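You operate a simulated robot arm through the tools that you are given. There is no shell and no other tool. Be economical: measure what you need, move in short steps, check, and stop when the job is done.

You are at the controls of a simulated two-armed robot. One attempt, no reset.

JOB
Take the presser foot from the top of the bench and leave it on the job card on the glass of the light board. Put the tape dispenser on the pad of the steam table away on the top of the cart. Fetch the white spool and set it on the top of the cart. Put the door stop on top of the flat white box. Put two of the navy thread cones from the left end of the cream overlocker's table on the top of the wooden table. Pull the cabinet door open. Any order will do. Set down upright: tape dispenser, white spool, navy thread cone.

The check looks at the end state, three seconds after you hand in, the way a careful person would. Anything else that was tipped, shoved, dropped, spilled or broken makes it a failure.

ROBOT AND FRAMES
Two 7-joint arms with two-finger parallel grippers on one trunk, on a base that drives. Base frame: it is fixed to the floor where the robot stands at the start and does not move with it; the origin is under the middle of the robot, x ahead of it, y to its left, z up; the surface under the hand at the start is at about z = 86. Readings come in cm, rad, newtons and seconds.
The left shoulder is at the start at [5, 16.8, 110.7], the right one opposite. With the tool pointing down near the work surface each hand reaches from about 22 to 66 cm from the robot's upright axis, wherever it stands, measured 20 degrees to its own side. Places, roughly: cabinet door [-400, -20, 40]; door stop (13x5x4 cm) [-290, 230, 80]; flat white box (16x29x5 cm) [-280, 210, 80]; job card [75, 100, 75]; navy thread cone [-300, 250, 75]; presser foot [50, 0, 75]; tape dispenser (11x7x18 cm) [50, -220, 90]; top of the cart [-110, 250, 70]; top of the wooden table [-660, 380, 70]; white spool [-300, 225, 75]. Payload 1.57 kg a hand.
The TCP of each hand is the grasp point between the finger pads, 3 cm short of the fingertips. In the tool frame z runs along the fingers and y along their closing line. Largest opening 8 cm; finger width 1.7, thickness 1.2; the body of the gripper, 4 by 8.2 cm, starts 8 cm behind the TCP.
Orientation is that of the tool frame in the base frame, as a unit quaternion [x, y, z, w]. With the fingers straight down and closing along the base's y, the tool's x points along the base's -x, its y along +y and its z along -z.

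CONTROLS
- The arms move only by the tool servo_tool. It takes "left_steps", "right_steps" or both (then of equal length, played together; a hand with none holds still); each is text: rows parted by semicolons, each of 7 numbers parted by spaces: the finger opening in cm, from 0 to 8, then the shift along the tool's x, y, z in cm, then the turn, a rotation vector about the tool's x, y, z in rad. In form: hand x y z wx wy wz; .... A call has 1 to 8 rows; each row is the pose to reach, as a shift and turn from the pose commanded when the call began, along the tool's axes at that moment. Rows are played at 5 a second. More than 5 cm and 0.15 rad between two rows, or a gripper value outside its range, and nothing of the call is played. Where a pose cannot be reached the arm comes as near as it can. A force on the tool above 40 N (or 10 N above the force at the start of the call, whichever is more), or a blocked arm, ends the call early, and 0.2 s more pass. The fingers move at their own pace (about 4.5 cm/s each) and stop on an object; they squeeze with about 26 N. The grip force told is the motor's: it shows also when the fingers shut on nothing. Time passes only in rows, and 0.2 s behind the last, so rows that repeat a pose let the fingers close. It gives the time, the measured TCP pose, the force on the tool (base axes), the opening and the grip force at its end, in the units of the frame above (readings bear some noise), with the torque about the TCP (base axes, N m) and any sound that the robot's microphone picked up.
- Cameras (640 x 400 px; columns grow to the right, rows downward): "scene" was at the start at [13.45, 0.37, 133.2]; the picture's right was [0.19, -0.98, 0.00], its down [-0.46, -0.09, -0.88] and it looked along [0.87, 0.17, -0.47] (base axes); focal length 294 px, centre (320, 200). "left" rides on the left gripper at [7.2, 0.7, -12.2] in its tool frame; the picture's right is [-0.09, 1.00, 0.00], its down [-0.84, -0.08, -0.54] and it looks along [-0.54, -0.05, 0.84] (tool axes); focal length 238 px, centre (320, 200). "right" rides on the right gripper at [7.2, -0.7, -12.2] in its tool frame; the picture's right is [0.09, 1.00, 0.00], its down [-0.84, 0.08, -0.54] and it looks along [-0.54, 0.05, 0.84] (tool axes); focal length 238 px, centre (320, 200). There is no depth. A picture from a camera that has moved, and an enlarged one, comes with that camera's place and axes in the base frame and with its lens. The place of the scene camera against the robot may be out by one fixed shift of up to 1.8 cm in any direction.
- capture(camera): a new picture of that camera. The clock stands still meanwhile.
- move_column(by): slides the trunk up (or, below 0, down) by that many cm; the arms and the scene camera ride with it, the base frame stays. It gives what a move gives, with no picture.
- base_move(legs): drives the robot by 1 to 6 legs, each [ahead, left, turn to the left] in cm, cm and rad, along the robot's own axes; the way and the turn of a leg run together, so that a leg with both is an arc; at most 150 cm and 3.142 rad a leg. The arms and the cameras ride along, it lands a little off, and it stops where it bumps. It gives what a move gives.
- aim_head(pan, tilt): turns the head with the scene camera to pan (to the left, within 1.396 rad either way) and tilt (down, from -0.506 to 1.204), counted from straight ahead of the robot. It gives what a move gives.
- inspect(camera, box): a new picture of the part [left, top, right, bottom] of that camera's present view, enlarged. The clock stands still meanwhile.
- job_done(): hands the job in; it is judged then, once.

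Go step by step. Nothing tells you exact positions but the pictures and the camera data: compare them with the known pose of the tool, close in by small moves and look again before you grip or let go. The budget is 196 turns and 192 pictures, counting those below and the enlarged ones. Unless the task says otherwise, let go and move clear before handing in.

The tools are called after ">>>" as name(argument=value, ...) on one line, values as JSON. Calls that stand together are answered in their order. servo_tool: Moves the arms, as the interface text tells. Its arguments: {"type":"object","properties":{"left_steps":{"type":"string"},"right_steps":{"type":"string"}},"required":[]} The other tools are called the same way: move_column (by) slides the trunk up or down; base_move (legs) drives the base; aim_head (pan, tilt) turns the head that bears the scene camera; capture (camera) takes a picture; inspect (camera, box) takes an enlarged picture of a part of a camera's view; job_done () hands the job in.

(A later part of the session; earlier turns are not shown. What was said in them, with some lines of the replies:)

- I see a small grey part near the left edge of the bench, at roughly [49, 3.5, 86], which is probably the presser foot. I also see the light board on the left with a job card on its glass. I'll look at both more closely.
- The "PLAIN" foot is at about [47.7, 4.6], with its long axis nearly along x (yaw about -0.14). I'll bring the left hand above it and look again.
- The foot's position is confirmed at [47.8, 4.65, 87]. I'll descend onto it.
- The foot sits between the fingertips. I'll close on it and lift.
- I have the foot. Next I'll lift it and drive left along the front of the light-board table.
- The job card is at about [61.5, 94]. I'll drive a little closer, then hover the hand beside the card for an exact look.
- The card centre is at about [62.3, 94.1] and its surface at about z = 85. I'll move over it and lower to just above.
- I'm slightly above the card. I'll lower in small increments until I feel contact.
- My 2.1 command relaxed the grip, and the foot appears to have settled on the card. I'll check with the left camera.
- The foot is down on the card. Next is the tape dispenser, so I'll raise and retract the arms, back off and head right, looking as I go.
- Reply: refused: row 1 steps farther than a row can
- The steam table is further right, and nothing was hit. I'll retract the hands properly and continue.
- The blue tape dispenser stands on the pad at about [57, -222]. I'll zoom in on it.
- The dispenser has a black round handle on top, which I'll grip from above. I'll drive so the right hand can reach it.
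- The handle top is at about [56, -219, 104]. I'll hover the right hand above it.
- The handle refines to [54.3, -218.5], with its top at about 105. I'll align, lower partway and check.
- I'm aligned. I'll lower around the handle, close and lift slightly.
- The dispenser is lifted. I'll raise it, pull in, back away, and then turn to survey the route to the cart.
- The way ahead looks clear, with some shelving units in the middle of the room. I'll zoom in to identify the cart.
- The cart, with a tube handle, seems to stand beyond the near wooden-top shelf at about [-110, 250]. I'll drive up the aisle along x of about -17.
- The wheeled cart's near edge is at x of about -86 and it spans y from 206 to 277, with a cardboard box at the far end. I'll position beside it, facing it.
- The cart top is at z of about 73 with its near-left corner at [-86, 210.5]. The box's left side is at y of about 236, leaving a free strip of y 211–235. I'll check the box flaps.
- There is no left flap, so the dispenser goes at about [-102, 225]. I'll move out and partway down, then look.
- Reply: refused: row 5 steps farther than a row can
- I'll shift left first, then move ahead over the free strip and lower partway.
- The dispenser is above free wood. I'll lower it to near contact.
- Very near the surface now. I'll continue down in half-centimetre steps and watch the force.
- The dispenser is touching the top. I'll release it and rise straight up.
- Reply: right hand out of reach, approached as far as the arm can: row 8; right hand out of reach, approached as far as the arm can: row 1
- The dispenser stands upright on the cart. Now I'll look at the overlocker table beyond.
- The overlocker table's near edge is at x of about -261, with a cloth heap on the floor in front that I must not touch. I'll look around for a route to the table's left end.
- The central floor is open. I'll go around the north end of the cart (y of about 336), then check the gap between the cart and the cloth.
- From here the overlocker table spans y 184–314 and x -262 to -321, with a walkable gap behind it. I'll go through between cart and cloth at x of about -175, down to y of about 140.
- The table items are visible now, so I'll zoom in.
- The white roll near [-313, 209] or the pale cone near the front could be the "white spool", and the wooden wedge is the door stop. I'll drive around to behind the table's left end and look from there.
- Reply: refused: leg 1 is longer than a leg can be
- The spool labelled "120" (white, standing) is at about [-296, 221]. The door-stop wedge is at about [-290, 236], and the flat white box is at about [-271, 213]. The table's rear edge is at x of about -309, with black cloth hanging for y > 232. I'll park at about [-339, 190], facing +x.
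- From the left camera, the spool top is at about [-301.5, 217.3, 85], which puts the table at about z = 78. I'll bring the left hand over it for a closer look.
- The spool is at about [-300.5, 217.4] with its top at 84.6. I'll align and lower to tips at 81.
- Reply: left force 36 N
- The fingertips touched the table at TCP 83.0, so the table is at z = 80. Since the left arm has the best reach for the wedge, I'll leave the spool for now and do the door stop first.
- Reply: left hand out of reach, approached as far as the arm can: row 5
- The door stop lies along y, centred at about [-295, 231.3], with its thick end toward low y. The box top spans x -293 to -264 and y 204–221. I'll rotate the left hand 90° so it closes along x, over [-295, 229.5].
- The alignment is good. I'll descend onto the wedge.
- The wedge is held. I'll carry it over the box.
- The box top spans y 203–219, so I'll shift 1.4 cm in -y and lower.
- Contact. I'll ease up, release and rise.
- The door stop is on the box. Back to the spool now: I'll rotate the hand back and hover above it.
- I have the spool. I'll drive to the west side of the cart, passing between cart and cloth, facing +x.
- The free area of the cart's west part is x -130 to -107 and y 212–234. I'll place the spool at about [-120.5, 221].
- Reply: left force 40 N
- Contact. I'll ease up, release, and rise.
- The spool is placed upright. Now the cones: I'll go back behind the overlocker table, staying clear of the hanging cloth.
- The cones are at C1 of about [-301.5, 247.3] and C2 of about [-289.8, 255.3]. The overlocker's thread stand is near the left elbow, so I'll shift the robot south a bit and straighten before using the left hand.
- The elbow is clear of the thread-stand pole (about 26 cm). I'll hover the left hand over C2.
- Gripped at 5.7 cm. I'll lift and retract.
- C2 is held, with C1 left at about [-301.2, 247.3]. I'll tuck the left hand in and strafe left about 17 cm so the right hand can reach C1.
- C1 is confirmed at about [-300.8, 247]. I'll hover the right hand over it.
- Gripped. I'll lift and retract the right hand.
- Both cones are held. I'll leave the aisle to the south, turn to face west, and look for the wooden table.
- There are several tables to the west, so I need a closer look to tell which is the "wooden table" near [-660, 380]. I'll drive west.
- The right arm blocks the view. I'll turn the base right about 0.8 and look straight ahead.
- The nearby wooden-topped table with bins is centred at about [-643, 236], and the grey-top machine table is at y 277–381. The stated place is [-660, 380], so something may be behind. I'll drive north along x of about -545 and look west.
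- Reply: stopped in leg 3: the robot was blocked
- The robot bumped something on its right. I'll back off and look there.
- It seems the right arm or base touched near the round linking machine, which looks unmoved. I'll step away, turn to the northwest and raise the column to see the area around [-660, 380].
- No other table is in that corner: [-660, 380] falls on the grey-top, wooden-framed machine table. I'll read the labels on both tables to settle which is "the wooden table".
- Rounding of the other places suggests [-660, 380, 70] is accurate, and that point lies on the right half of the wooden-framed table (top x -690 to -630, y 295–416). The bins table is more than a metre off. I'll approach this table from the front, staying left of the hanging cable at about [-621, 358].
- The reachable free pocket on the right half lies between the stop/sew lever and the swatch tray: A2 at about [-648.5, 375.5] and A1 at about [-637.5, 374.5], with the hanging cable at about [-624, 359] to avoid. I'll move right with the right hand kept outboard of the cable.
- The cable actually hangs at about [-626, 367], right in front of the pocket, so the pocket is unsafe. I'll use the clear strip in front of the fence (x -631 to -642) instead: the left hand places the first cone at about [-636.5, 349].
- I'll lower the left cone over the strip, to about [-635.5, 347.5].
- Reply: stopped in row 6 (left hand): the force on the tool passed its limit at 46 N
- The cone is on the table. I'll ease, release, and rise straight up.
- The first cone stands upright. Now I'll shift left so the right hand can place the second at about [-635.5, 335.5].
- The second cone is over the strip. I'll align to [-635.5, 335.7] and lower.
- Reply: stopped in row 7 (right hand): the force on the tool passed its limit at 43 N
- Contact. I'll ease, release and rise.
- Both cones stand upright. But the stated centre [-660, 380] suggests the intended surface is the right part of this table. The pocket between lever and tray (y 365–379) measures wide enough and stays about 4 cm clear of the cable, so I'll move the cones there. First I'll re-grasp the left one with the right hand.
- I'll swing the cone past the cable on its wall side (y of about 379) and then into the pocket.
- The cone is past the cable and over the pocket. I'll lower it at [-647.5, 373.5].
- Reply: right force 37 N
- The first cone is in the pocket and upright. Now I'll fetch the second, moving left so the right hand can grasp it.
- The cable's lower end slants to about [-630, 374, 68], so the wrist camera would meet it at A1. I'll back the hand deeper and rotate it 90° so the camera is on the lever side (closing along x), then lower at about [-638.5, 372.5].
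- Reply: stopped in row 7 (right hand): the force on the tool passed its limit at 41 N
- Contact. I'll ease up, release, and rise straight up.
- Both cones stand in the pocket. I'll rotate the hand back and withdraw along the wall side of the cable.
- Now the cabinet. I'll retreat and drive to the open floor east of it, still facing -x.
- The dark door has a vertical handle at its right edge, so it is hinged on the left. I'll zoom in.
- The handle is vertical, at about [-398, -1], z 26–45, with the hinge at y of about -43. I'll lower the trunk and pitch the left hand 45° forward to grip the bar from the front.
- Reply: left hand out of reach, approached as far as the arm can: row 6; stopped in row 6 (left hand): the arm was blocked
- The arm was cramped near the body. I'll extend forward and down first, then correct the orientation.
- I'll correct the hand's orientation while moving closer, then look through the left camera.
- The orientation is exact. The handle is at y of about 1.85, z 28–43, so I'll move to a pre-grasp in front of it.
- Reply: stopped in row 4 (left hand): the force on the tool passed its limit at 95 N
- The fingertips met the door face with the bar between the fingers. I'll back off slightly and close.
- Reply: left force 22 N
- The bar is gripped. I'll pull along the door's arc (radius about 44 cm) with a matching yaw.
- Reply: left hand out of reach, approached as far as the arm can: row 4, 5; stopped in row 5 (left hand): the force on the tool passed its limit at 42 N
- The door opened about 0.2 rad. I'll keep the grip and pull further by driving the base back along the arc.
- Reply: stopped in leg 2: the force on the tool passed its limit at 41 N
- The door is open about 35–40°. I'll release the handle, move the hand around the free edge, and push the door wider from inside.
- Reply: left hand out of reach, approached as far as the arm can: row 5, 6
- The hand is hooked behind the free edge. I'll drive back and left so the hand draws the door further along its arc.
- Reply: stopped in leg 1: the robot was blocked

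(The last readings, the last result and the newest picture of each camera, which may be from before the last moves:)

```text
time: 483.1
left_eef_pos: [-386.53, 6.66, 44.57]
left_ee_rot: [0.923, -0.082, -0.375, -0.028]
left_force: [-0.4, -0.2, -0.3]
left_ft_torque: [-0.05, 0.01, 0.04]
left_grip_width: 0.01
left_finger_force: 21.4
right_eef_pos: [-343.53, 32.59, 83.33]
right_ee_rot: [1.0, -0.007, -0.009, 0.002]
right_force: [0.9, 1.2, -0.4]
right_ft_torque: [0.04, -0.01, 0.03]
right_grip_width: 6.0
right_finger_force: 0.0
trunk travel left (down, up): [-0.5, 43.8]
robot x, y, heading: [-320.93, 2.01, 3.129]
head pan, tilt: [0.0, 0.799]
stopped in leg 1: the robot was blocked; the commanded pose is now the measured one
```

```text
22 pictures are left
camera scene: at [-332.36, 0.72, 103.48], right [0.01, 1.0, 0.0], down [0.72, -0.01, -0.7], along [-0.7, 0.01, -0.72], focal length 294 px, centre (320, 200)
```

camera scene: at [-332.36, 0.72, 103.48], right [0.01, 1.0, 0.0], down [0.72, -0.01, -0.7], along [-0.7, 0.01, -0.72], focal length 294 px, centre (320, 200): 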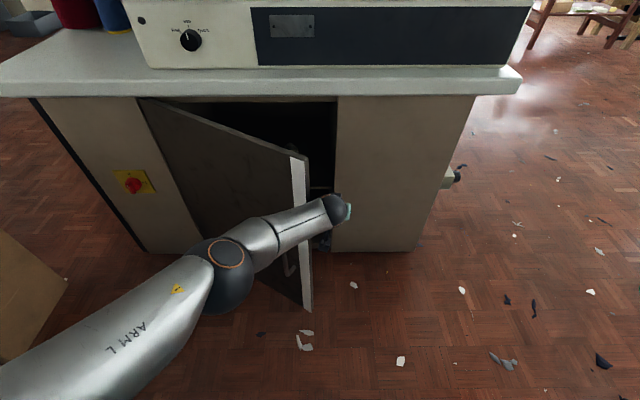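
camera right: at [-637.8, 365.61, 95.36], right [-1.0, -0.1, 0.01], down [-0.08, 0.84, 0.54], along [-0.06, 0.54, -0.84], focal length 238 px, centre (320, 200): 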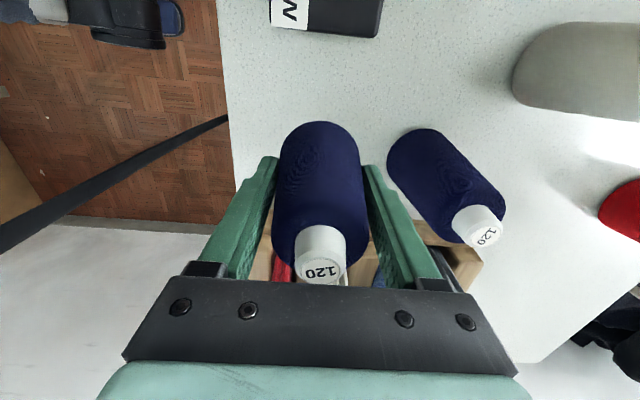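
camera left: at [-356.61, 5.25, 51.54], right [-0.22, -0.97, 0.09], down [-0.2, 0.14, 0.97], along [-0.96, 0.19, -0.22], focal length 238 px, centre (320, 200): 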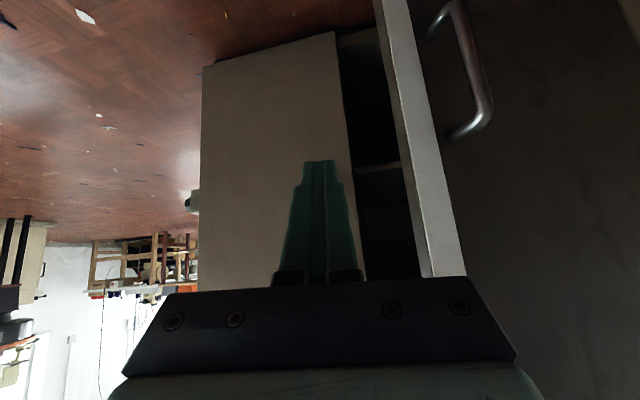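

The forearm is on the wrong side of the door. I'll withdraw, move the robot to the right, and come in from that side.

>>> servo_tool(left_steps="0 1.1 -0.7 -4 0 0 0; 0 2.3 -1.4 -8 0 0 0; 0 3.5 -2.1 -12 0 0 0; 0 4.6 -2.8 -16 0 0 0; 0 5.8 -3.5 -20 0 0 0; 0 6.9 -4.1 -23.7 0 0 0")

>>> base_move(legs=[[0, -34, 0]])

>>> capture(camera="scene")

```text
time: 484.5
left_eef_pos: [-364.52, 7.22, 56.75]
left_ee_rot: [0.922, -0.082, -0.376, -0.028]
left_force: [-0.2, 0.4, 0.5]
left_ft_torque: [0.01, 0.03, 0.0]
left_grip_width: 0.0
left_finger_force: 21.4
right_eef_pos: [-343.64, 32.72, 83.4]
right_ee_rot: [1.0, -0.007, -0.009, 0.003]
right_force: [0.6, -0.2, 0.2]
right_ft_torque: [0.0, -0.03, 0.0]
right_grip_width: 6.02
right_finger_force: 0.1
trunk travel left (down, up): [-0.5, 43.8]
robot x, y, heading: [-321.29, 1.96, 3.132]
head pan, tilt: [0.0, 0.799]
```

```text
time: 488.0
left_eef_pos: [-364.41, 40.87, 56.69]
left_ee_rot: [0.923, -0.081, -0.375, -0.027]
left_force: [1.5, -0.2, -0.5]
left_ft_torque: [0.0, -0.04, 0.01]
left_grip_width: 0.0
left_finger_force: 21.3
right_eef_pos: [-343.28, 66.07, 83.4]
right_ee_rot: [1.0, -0.006, -0.008, 0.003]
right_force: [-0.1, 0.9, 0.0]
right_ft_torque: [0.03, -0.02, -0.01]
right_grip_width: 6.01
right_finger_force: 0.1
trunk travel left (down, up): [-0.5, 43.8]
robot x, y, heading: [-320.92, 35.64, 3.134]
head pan, tilt: [0.0, 0.799]
```

```text
21 pictures are left
camera scene: at [-332.07, 34.31, 103.48], right [0.01, 1.0, 0.0], down [0.72, 0.0, -0.7], along [-0.7, 0.0, -0.72], focal length 294 px, centre (320, 200)
```

scene: 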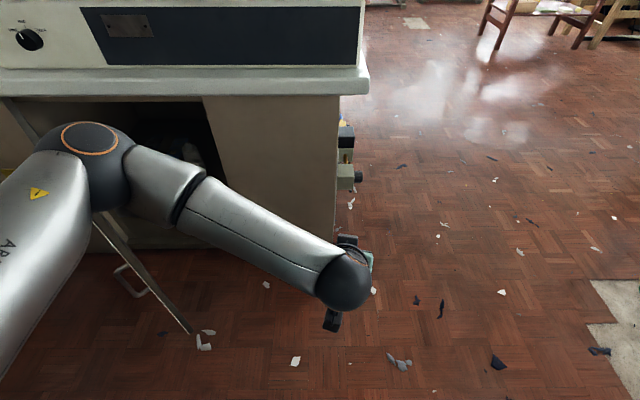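

The door swung further as the arm moved (now about 42°). I'll drive forward so the hand sits in the opening's plane, then sweep left to push the inner face.

>>> servo_tool(left_steps="0 -1 0 -1 0 0 0; 0 -2 0 -2 0 0 0")

>>> base_move(legs=[[15, 0, 0], [0, 48, 0]])

>>> capture(camera="scene")

```text
time: 488.6
left_eef_pos: [-364.26, 40.8, 59.41]
left_ee_rot: [0.923, -0.081, -0.375, -0.028]
left_force: [-0.4, -0.4, -0.4]
left_ft_torque: [0.01, -0.01, 0.04]
left_grip_width: 0.01
left_finger_force: 21.1
right_eef_pos: [-343.46, 66.18, 83.28]
right_ee_rot: [1.0, -0.005, -0.008, 0.003]
right_force: [-0.1, 0.5, -0.2]
right_ft_torque: [0.01, 0.01, 0.04]
right_grip_width: 5.99
right_finger_force: 0.1
trunk travel left (down, up): [-0.5, 43.8]
robot x, y, heading: [-320.53, 35.82, 3.136]
head pan, tilt: [0.0, 0.799]
```

```text
time: 493.9
left_eef_pos: [-379.52, -4.27, 59.68]
left_ee_rot: [0.923, -0.075, -0.375, -0.037]
left_force: [-0.9, 1.2, -0.5]
left_ft_torque: [-0.02, 0.07, 0.12]
left_grip_width: 0.0
left_finger_force: 21.0
right_eef_pos: [-358.57, 20.47, 83.46]
right_ee_rot: [1.0, -0.007, -0.008, 0.003]
right_force: [0.3, 0.9, -0.5]
right_ft_torque: [0.02, 0.01, -0.01]
right_grip_width: 5.99
right_finger_force: 0.0
trunk travel left (down, up): [-0.5, 43.8]
robot x, y, heading: [-335.57, -9.82, 3.135]
head pan, tilt: [0.0, 0.799]
stopped in leg 2: the force on the tool passed its limit at 49 N (the readings are from after the stop); the commanded pose is now the measured one
```

```text
20 pictures are left
camera scene: at [-347.25, -11.49, 103.49], right [0.01, 1.0, 0.0], down [0.72, -0.01, -0.7], along [-0.7, 0.01, -0.72], focal length 294 px, centre (320, 200)
```

scene: 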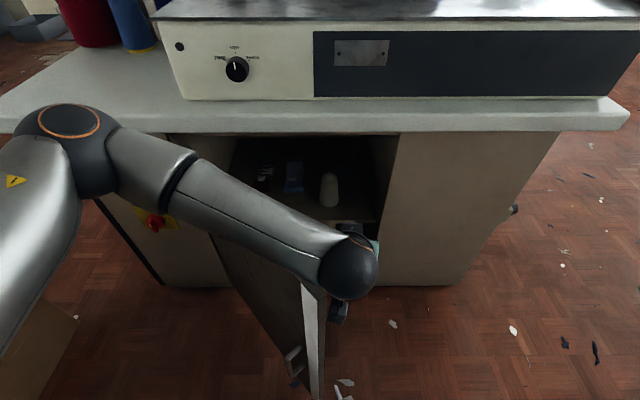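

The door is at about 48°, but the wrist is now pressing its end edge. I'll shift right a little, reach deeper inside, and then sweep against the inner face.

>>> base_move(legs=[[0, -6, 0]])

>>> servo_tool(left_steps="0 -0.5 0.6 4.2 0 0 0; 0 -1 1.2 8.4 0 0 0; 0 -1.5 1.76 12.6 0 0 0; 0 -1.5 1.76 12.6 0 0 0")

>>> capture(camera="scene")

```text
time: 495.1
left_eef_pos: [-379.41, 1.73, 59.6]
left_ee_rot: [0.923, -0.076, -0.375, -0.037]
left_force: [-0.9, -0.8, -0.1]
left_ft_torque: [0.01, -0.04, -0.02]
left_grip_width: 0.0
left_finger_force: 21.6
right_eef_pos: [-358.46, 26.31, 83.44]
right_ee_rot: [1.0, -0.006, -0.008, 0.002]
right_force: [0.5, -0.7, -0.2]
right_ft_torque: [0.01, 0.0, 0.01]
right_grip_width: 6.04
right_finger_force: 0.1
trunk travel left (down, up): [-0.5, 43.8]
robot x, y, heading: [-335.31, -3.96, 3.129]
head pan, tilt: [0.0, 0.799]
```

```text
time: 496.1
left_eef_pos: [-389.62, 1.55, 51.62]
left_ee_rot: [0.923, -0.077, -0.375, -0.039]
left_force: [0.0, -0.6, 0.3]
left_ft_torque: [0.0, 0.0, 0.0]
left_grip_width: 0.01
left_finger_force: 21.9
right_eef_pos: [-358.46, 26.51, 83.42]
right_ee_rot: [1.0, -0.006, -0.009, 0.002]
right_force: [-0.4, 0.0, -1.0]
right_ft_torque: [0.0, -0.01, 0.01]
right_grip_width: 6.01
right_finger_force: 0.0
trunk travel left (down, up): [-0.5, 43.8]
robot x, y, heading: [-335.7, -3.93, 3.127]
head pan, tilt: [0.0, 0.799]
```

```text
19 pictures are left
camera scene: at [-347.2, -5.52, 103.48], right [0.01, 1.0, 0.0], down [0.72, -0.01, -0.7], along [-0.7, 0.01, -0.72], focal length 294 px, centre (320, 200)
```

scene: 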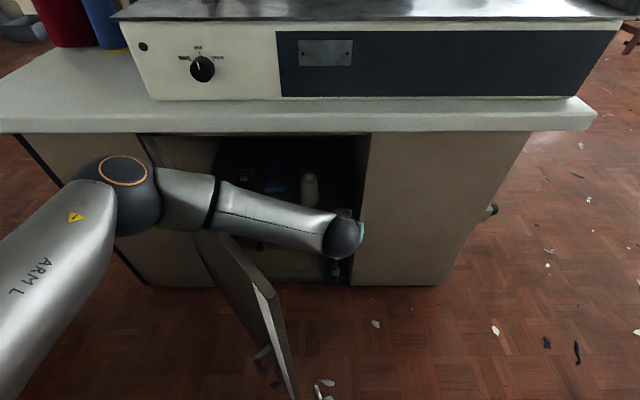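

I'll switch to the right hand, whose forearm comes from the proper side. First I'll withdraw the left arm and back up a little.

>>> servo_tool(left_steps="0 -0.5 -0.7 -4.4 0 0 0; 0 -1.2 -1.4 -8.8 0 0 0; 0 -2 -2.1 -13.2 0 0 0; 0 -3 -2.8 -17.6 0 0 0; 0 -4 -3.5 -22 0 0 0; 0 -5 -4.2 -26.4 0 0 0; 0 -6 -4.9 -30.8 0 0 0; 0 -7 -5.6 -35 0 0 0")

>>> base_move(legs=[[-13, 0, 0]])

>>> servo_tool(right_steps="0 -4.5 -1 1 0 0 0; 0 -9 -2 2 0 0 0; 0 -13.5 -2 3 0 0 0; 0 -18 -2 5 0 0 0; 0 -22 -2 8 0 0 0; 0 -25.5 -2 11 0 0 0; 0 -28.5 -2 15 0 0 0; 0 -30 -2 19.5 0 0 0")

>>> capture(camera="scene")

```text
time: 497.9
left_eef_pos: [-369.45, 3.47, 81.68]
left_ee_rot: [0.923, -0.075, -0.376, -0.037]
left_force: [-0.2, -0.3, -0.2]
left_ft_torque: [0.03, 0.02, -0.01]
left_grip_width: 0.01
left_finger_force: 21.3
right_eef_pos: [-358.47, 26.31, 83.27]
right_ee_rot: [1.0, -0.006, -0.008, 0.003]
right_force: [-0.1, -0.2, -0.1]
right_ft_torque: [-0.01, -0.02, 0.0]
right_grip_width: 6.0
right_finger_force: 0.1
trunk travel left (down, up): [-0.5, 43.8]
robot x, y, heading: [-335.76, -4.31, 3.136]
head pan, tilt: [0.0, 0.799]
```

```text
time: 499.2
left_eef_pos: [-356.13, 3.43, 81.56]
left_ee_rot: [0.923, -0.075, -0.376, -0.037]
left_force: [-0.7, 0.1, 0.0]
left_ft_torque: [0.01, 0.02, 0.0]
left_grip_width: 0.0
left_finger_force: 21.7
right_eef_pos: [-345.25, 26.28, 83.38]
right_ee_rot: [1.0, -0.006, -0.008, 0.002]
right_force: [0.4, 0.3, -0.8]
right_ft_torque: [-0.01, 0.03, -0.01]
right_grip_width: 6.0
right_finger_force: 0.1
trunk travel left (down, up): [-0.5, 43.8]
robot x, y, heading: [-322.39, -4.22, 3.135]
head pan, tilt: [0.0, 0.799]
```

```text
time: 501.0
left_eef_pos: [-356.15, 3.5, 81.54]
left_ee_rot: [0.923, -0.075, -0.376, -0.036]
left_force: [1.3, -0.1, 0.4]
left_ft_torque: [-0.01, 0.02, -0.03]
left_grip_width: 0.0
left_finger_force: 21.5
right_eef_pos: [-375.49, 28.67, 64.38]
right_ee_rot: [1.0, -0.005, -0.007, 0.003]
right_force: [-0.5, 0.3, -0.7]
right_ft_torque: [0.01, 0.0, -0.01]
right_grip_width: 0.01
right_finger_force: 21.0
trunk travel left (down, up): [-0.5, 43.8]
robot x, y, heading: [-322.25, -4.51, 3.133]
head pan, tilt: [0.0, 0.799]
```

```text
18 pictures are left
camera scene: at [-333.99, -5.64, 103.49], right [0.01, 1.0, 0.0], down [0.72, -0.01, -0.7], along [-0.7, 0.01, -0.72], focal length 294 px, centre (320, 200)
```

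scene: 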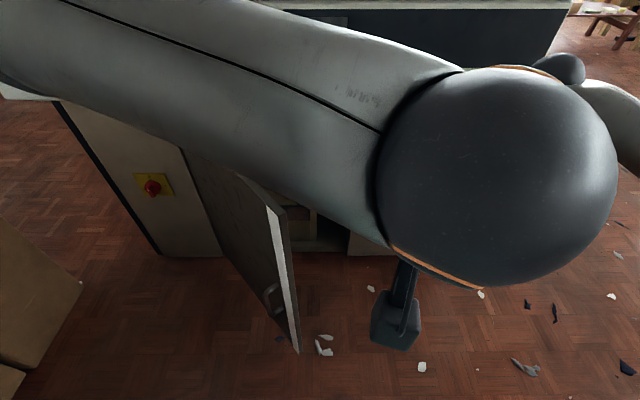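

>>> servo_tool(left_steps="0 0 4.5 0 0 0 0; 0 0 9 0 0 0 0; 0 0 13.5 0 0 0 0; 0 0 18 0 0 0 0; 0 0 22 0 0 0 0; 0 0 25 0 0 0 0", right_steps="0 0 0 1 0 0 0; 0 0 0 2 0 0 0; 0 0 0 3 0 0 0; 0 0 0 4 0 0 0; 0 0 0 5 0 0 0; 0 0 0 5.5 0 0 0")

>>> base_move(legs=[[0, 28, 0]])

>>> capture(camera="scene")

```text
time: 502.4
left_eef_pos: [-360.34, -21.14, 81.17]
left_ee_rot: [0.923, -0.076, -0.376, -0.037]
left_force: [-0.1, -0.1, -0.4]
left_ft_torque: [-0.03, 0.0, 0.01]
left_grip_width: 0.0
left_finger_force: 21.4
right_eef_pos: [-375.62, 28.66, 58.76]
right_ee_rot: [1.0, -0.006, -0.008, 0.003]
right_force: [0.0, 0.4, -0.1]
right_ft_torque: [-0.02, 0.02, 0.0]
right_grip_width: 0.0
right_finger_force: 20.9
trunk travel left (down, up): [-0.5, 43.8]
robot x, y, heading: [-322.55, -4.1, 3.133]
head pan, tilt: [0.0, 0.799]
```

```text
time: 505.5
left_eef_pos: [-360.71, -49.0, 81.2]
left_ee_rot: [0.923, -0.075, -0.376, -0.037]
left_force: [0.2, 0.3, -0.3]
left_ft_torque: [0.01, 0.01, 0.0]
left_grip_width: 0.01
left_finger_force: 21.2
right_eef_pos: [-375.92, 0.67, 58.84]
right_ee_rot: [1.0, -0.005, -0.008, 0.003]
right_force: [-0.2, -0.1, 0.5]
right_ft_torque: [0.0, 0.0, -0.02]
right_grip_width: 0.02
right_finger_force: 21.3
trunk travel left (down, up): [-0.5, 43.8]
robot x, y, heading: [-322.53, -32.17, 3.137]
head pan, tilt: [0.0, 0.799]
```

```text
17 pictures are left
camera scene: at [-334.2, -33.48, 103.48], right [0.01, 1.0, 0.0], down [0.72, 0.0, -0.7], along [-0.7, 0.0, -0.72], focal length 294 px, centre (320, 200)
```

scene: 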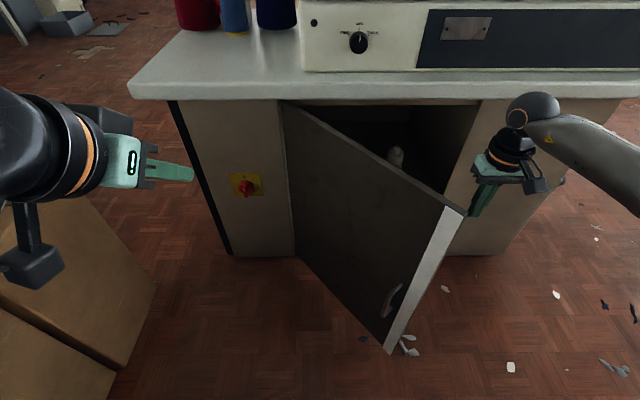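

The right hand is now well placed beside the open edge. I'll sweep it left along the inside of the door.

>>> servo_tool(right_steps="0 0 4.5 0 0 0 0; 0 0 9 0 0 0 0; 0 0 13.5 0 0 0 0; 0 0 18 0 0 0 0; 0 0.5 22.5 0 0 0 0; 0 1 26.5 0 0 0 0; 0 2 30.5 0 0 0 0; 0 3 34.5 0 0 0 0")

>>> capture(camera="scene")

```text
time: 507.3
left_eef_pos: [-360.58, -49.03, 81.22]
left_ee_rot: [0.923, -0.075, -0.375, -0.037]
left_force: [-0.1, 0.2, -0.6]
left_ft_torque: [0.03, 0.01, 0.02]
left_grip_width: 0.0
left_finger_force: 21.0
right_eef_pos: [-373.32, -34.09, 58.81]
right_ee_rot: [1.0, -0.005, -0.008, 0.002]
right_force: [0.4, -0.1, 0.2]
right_ft_torque: [-0.04, 0.02, 0.01]
right_grip_width: 0.01
right_finger_force: 21.7
trunk travel left (down, up): [-0.5, 43.8]
robot x, y, heading: [-322.33, -32.35, 3.132]
head pan, tilt: [0.0, 0.799]
```

```text
16 pictures are left
camera scene: at [-334.2, -33.47, 103.48], right [0.01, 1.0, 0.0], down [0.72, 0.0, -0.7], along [-0.7, 0.0, -0.72], focal length 294 px, centre (320, 200)
```

scene: 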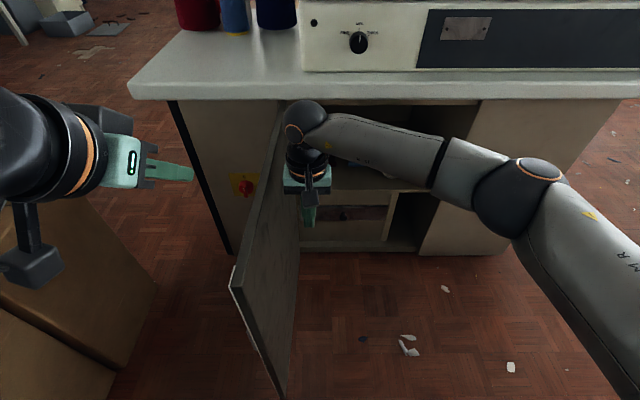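

The door is wide open. I'll withdraw the right hand clear and back the robot off.

>>> servo_tool(right_steps="0 0 -4.5 0 0 0 0; 0 0 -9 0 0 0 0; 0 1 -12 -3 0 0 0; 0 4 -13 -6.5 0 0 0; 0 7.5 -13 -9.5 0 0 0; 0 11 -13 -12.5 0 0 0; 0 14.5 -13 -15.5 0 0 0; 0 18 -13 -18.5 0 0 0")

>>> base_move(legs=[[0, -35, 0], [-8, 0, 0]])

>>> capture(camera="scene")

```text
time: 509.1
left_eef_pos: [-360.69, -49.05, 81.15]
left_ee_rot: [0.923, -0.075, -0.375, -0.037]
left_force: [0.2, 0.1, 0.4]
left_ft_torque: [-0.02, 0.0, 0.02]
left_grip_width: 0.0
left_finger_force: 21.1
right_eef_pos: [-355.03, -21.21, 77.11]
right_ee_rot: [1.0, -0.005, -0.007, 0.002]
right_force: [-0.5, -0.8, -0.7]
right_ft_torque: [0.03, -0.03, -0.01]
right_grip_width: 0.0
right_finger_force: 21.4
trunk travel left (down, up): [-0.5, 43.8]
robot x, y, heading: [-322.19, -32.45, 3.132]
head pan, tilt: [0.0, 0.799]
```

```text
time: 513.4
left_eef_pos: [-352.37, -13.6, 81.2]
left_ee_rot: [0.923, -0.076, -0.376, -0.037]
left_force: [1.3, 0.4, -0.3]
left_ft_torque: [-0.02, 0.0, 0.0]
left_grip_width: 0.02
left_finger_force: 21.5
right_eef_pos: [-346.75, 14.28, 77.06]
right_ee_rot: [1.0, -0.008, -0.008, 0.002]
right_force: [-0.8, 0.6, 0.5]
right_ft_torque: [0.01, 0.04, 0.01]
right_grip_width: 0.0
right_finger_force: 21.5
trunk travel left (down, up): [-0.5, 43.8]
robot x, y, heading: [-314.31, 3.22, 3.133]
head pan, tilt: [0.0, 0.799]
```

```text
15 pictures are left
camera scene: at [-325.88, 1.8, 103.48], right [0.01, 1.0, 0.0], down [0.72, -0.01, -0.7], along [-0.7, 0.01, -0.72], focal length 294 px, centre (320, 200)
```

scene: 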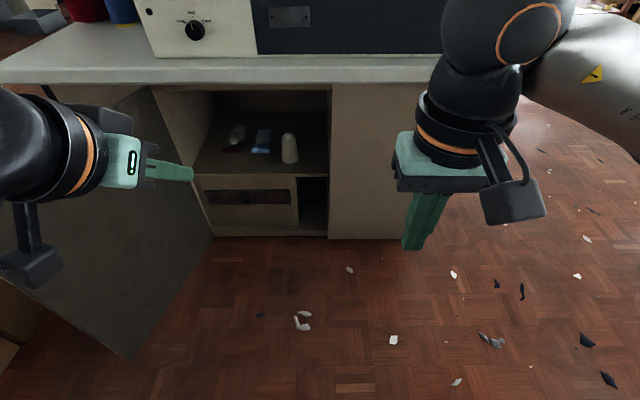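

The cabinet door stands wide open with its contents undisturbed, both hands are empty and clear, and every placement looked good in the last picture of it.

>>> job_done()

```text
The job is handed in.
```

I finished and handed in all six parts of the job, but I'm not certain which table was meant by "the wooden table", and the base bumped something once on the way there.

- **Presser foot:** it lies on the job card on the light board.
- **Tape dispenser and white spool:** both stand upright on the top of the cart.
- **Door stop:** it is on top of the flat white box.
- **Navy cones:** two stand upright on the table at the stated place, [-660, 380]. That table has wooden legs and a grey top. The table with the wooden top and bins is more than a metre from the stated place, so I took the first one to be meant.
- **Cabinet door:** it is wide open, past 90 degrees, with the contents still standing.

The bump happened while driving to the table: the base was stopped near the round linking machine. The machine looked unmoved in the next picture, but I did not go back to check it or the stool beside it.
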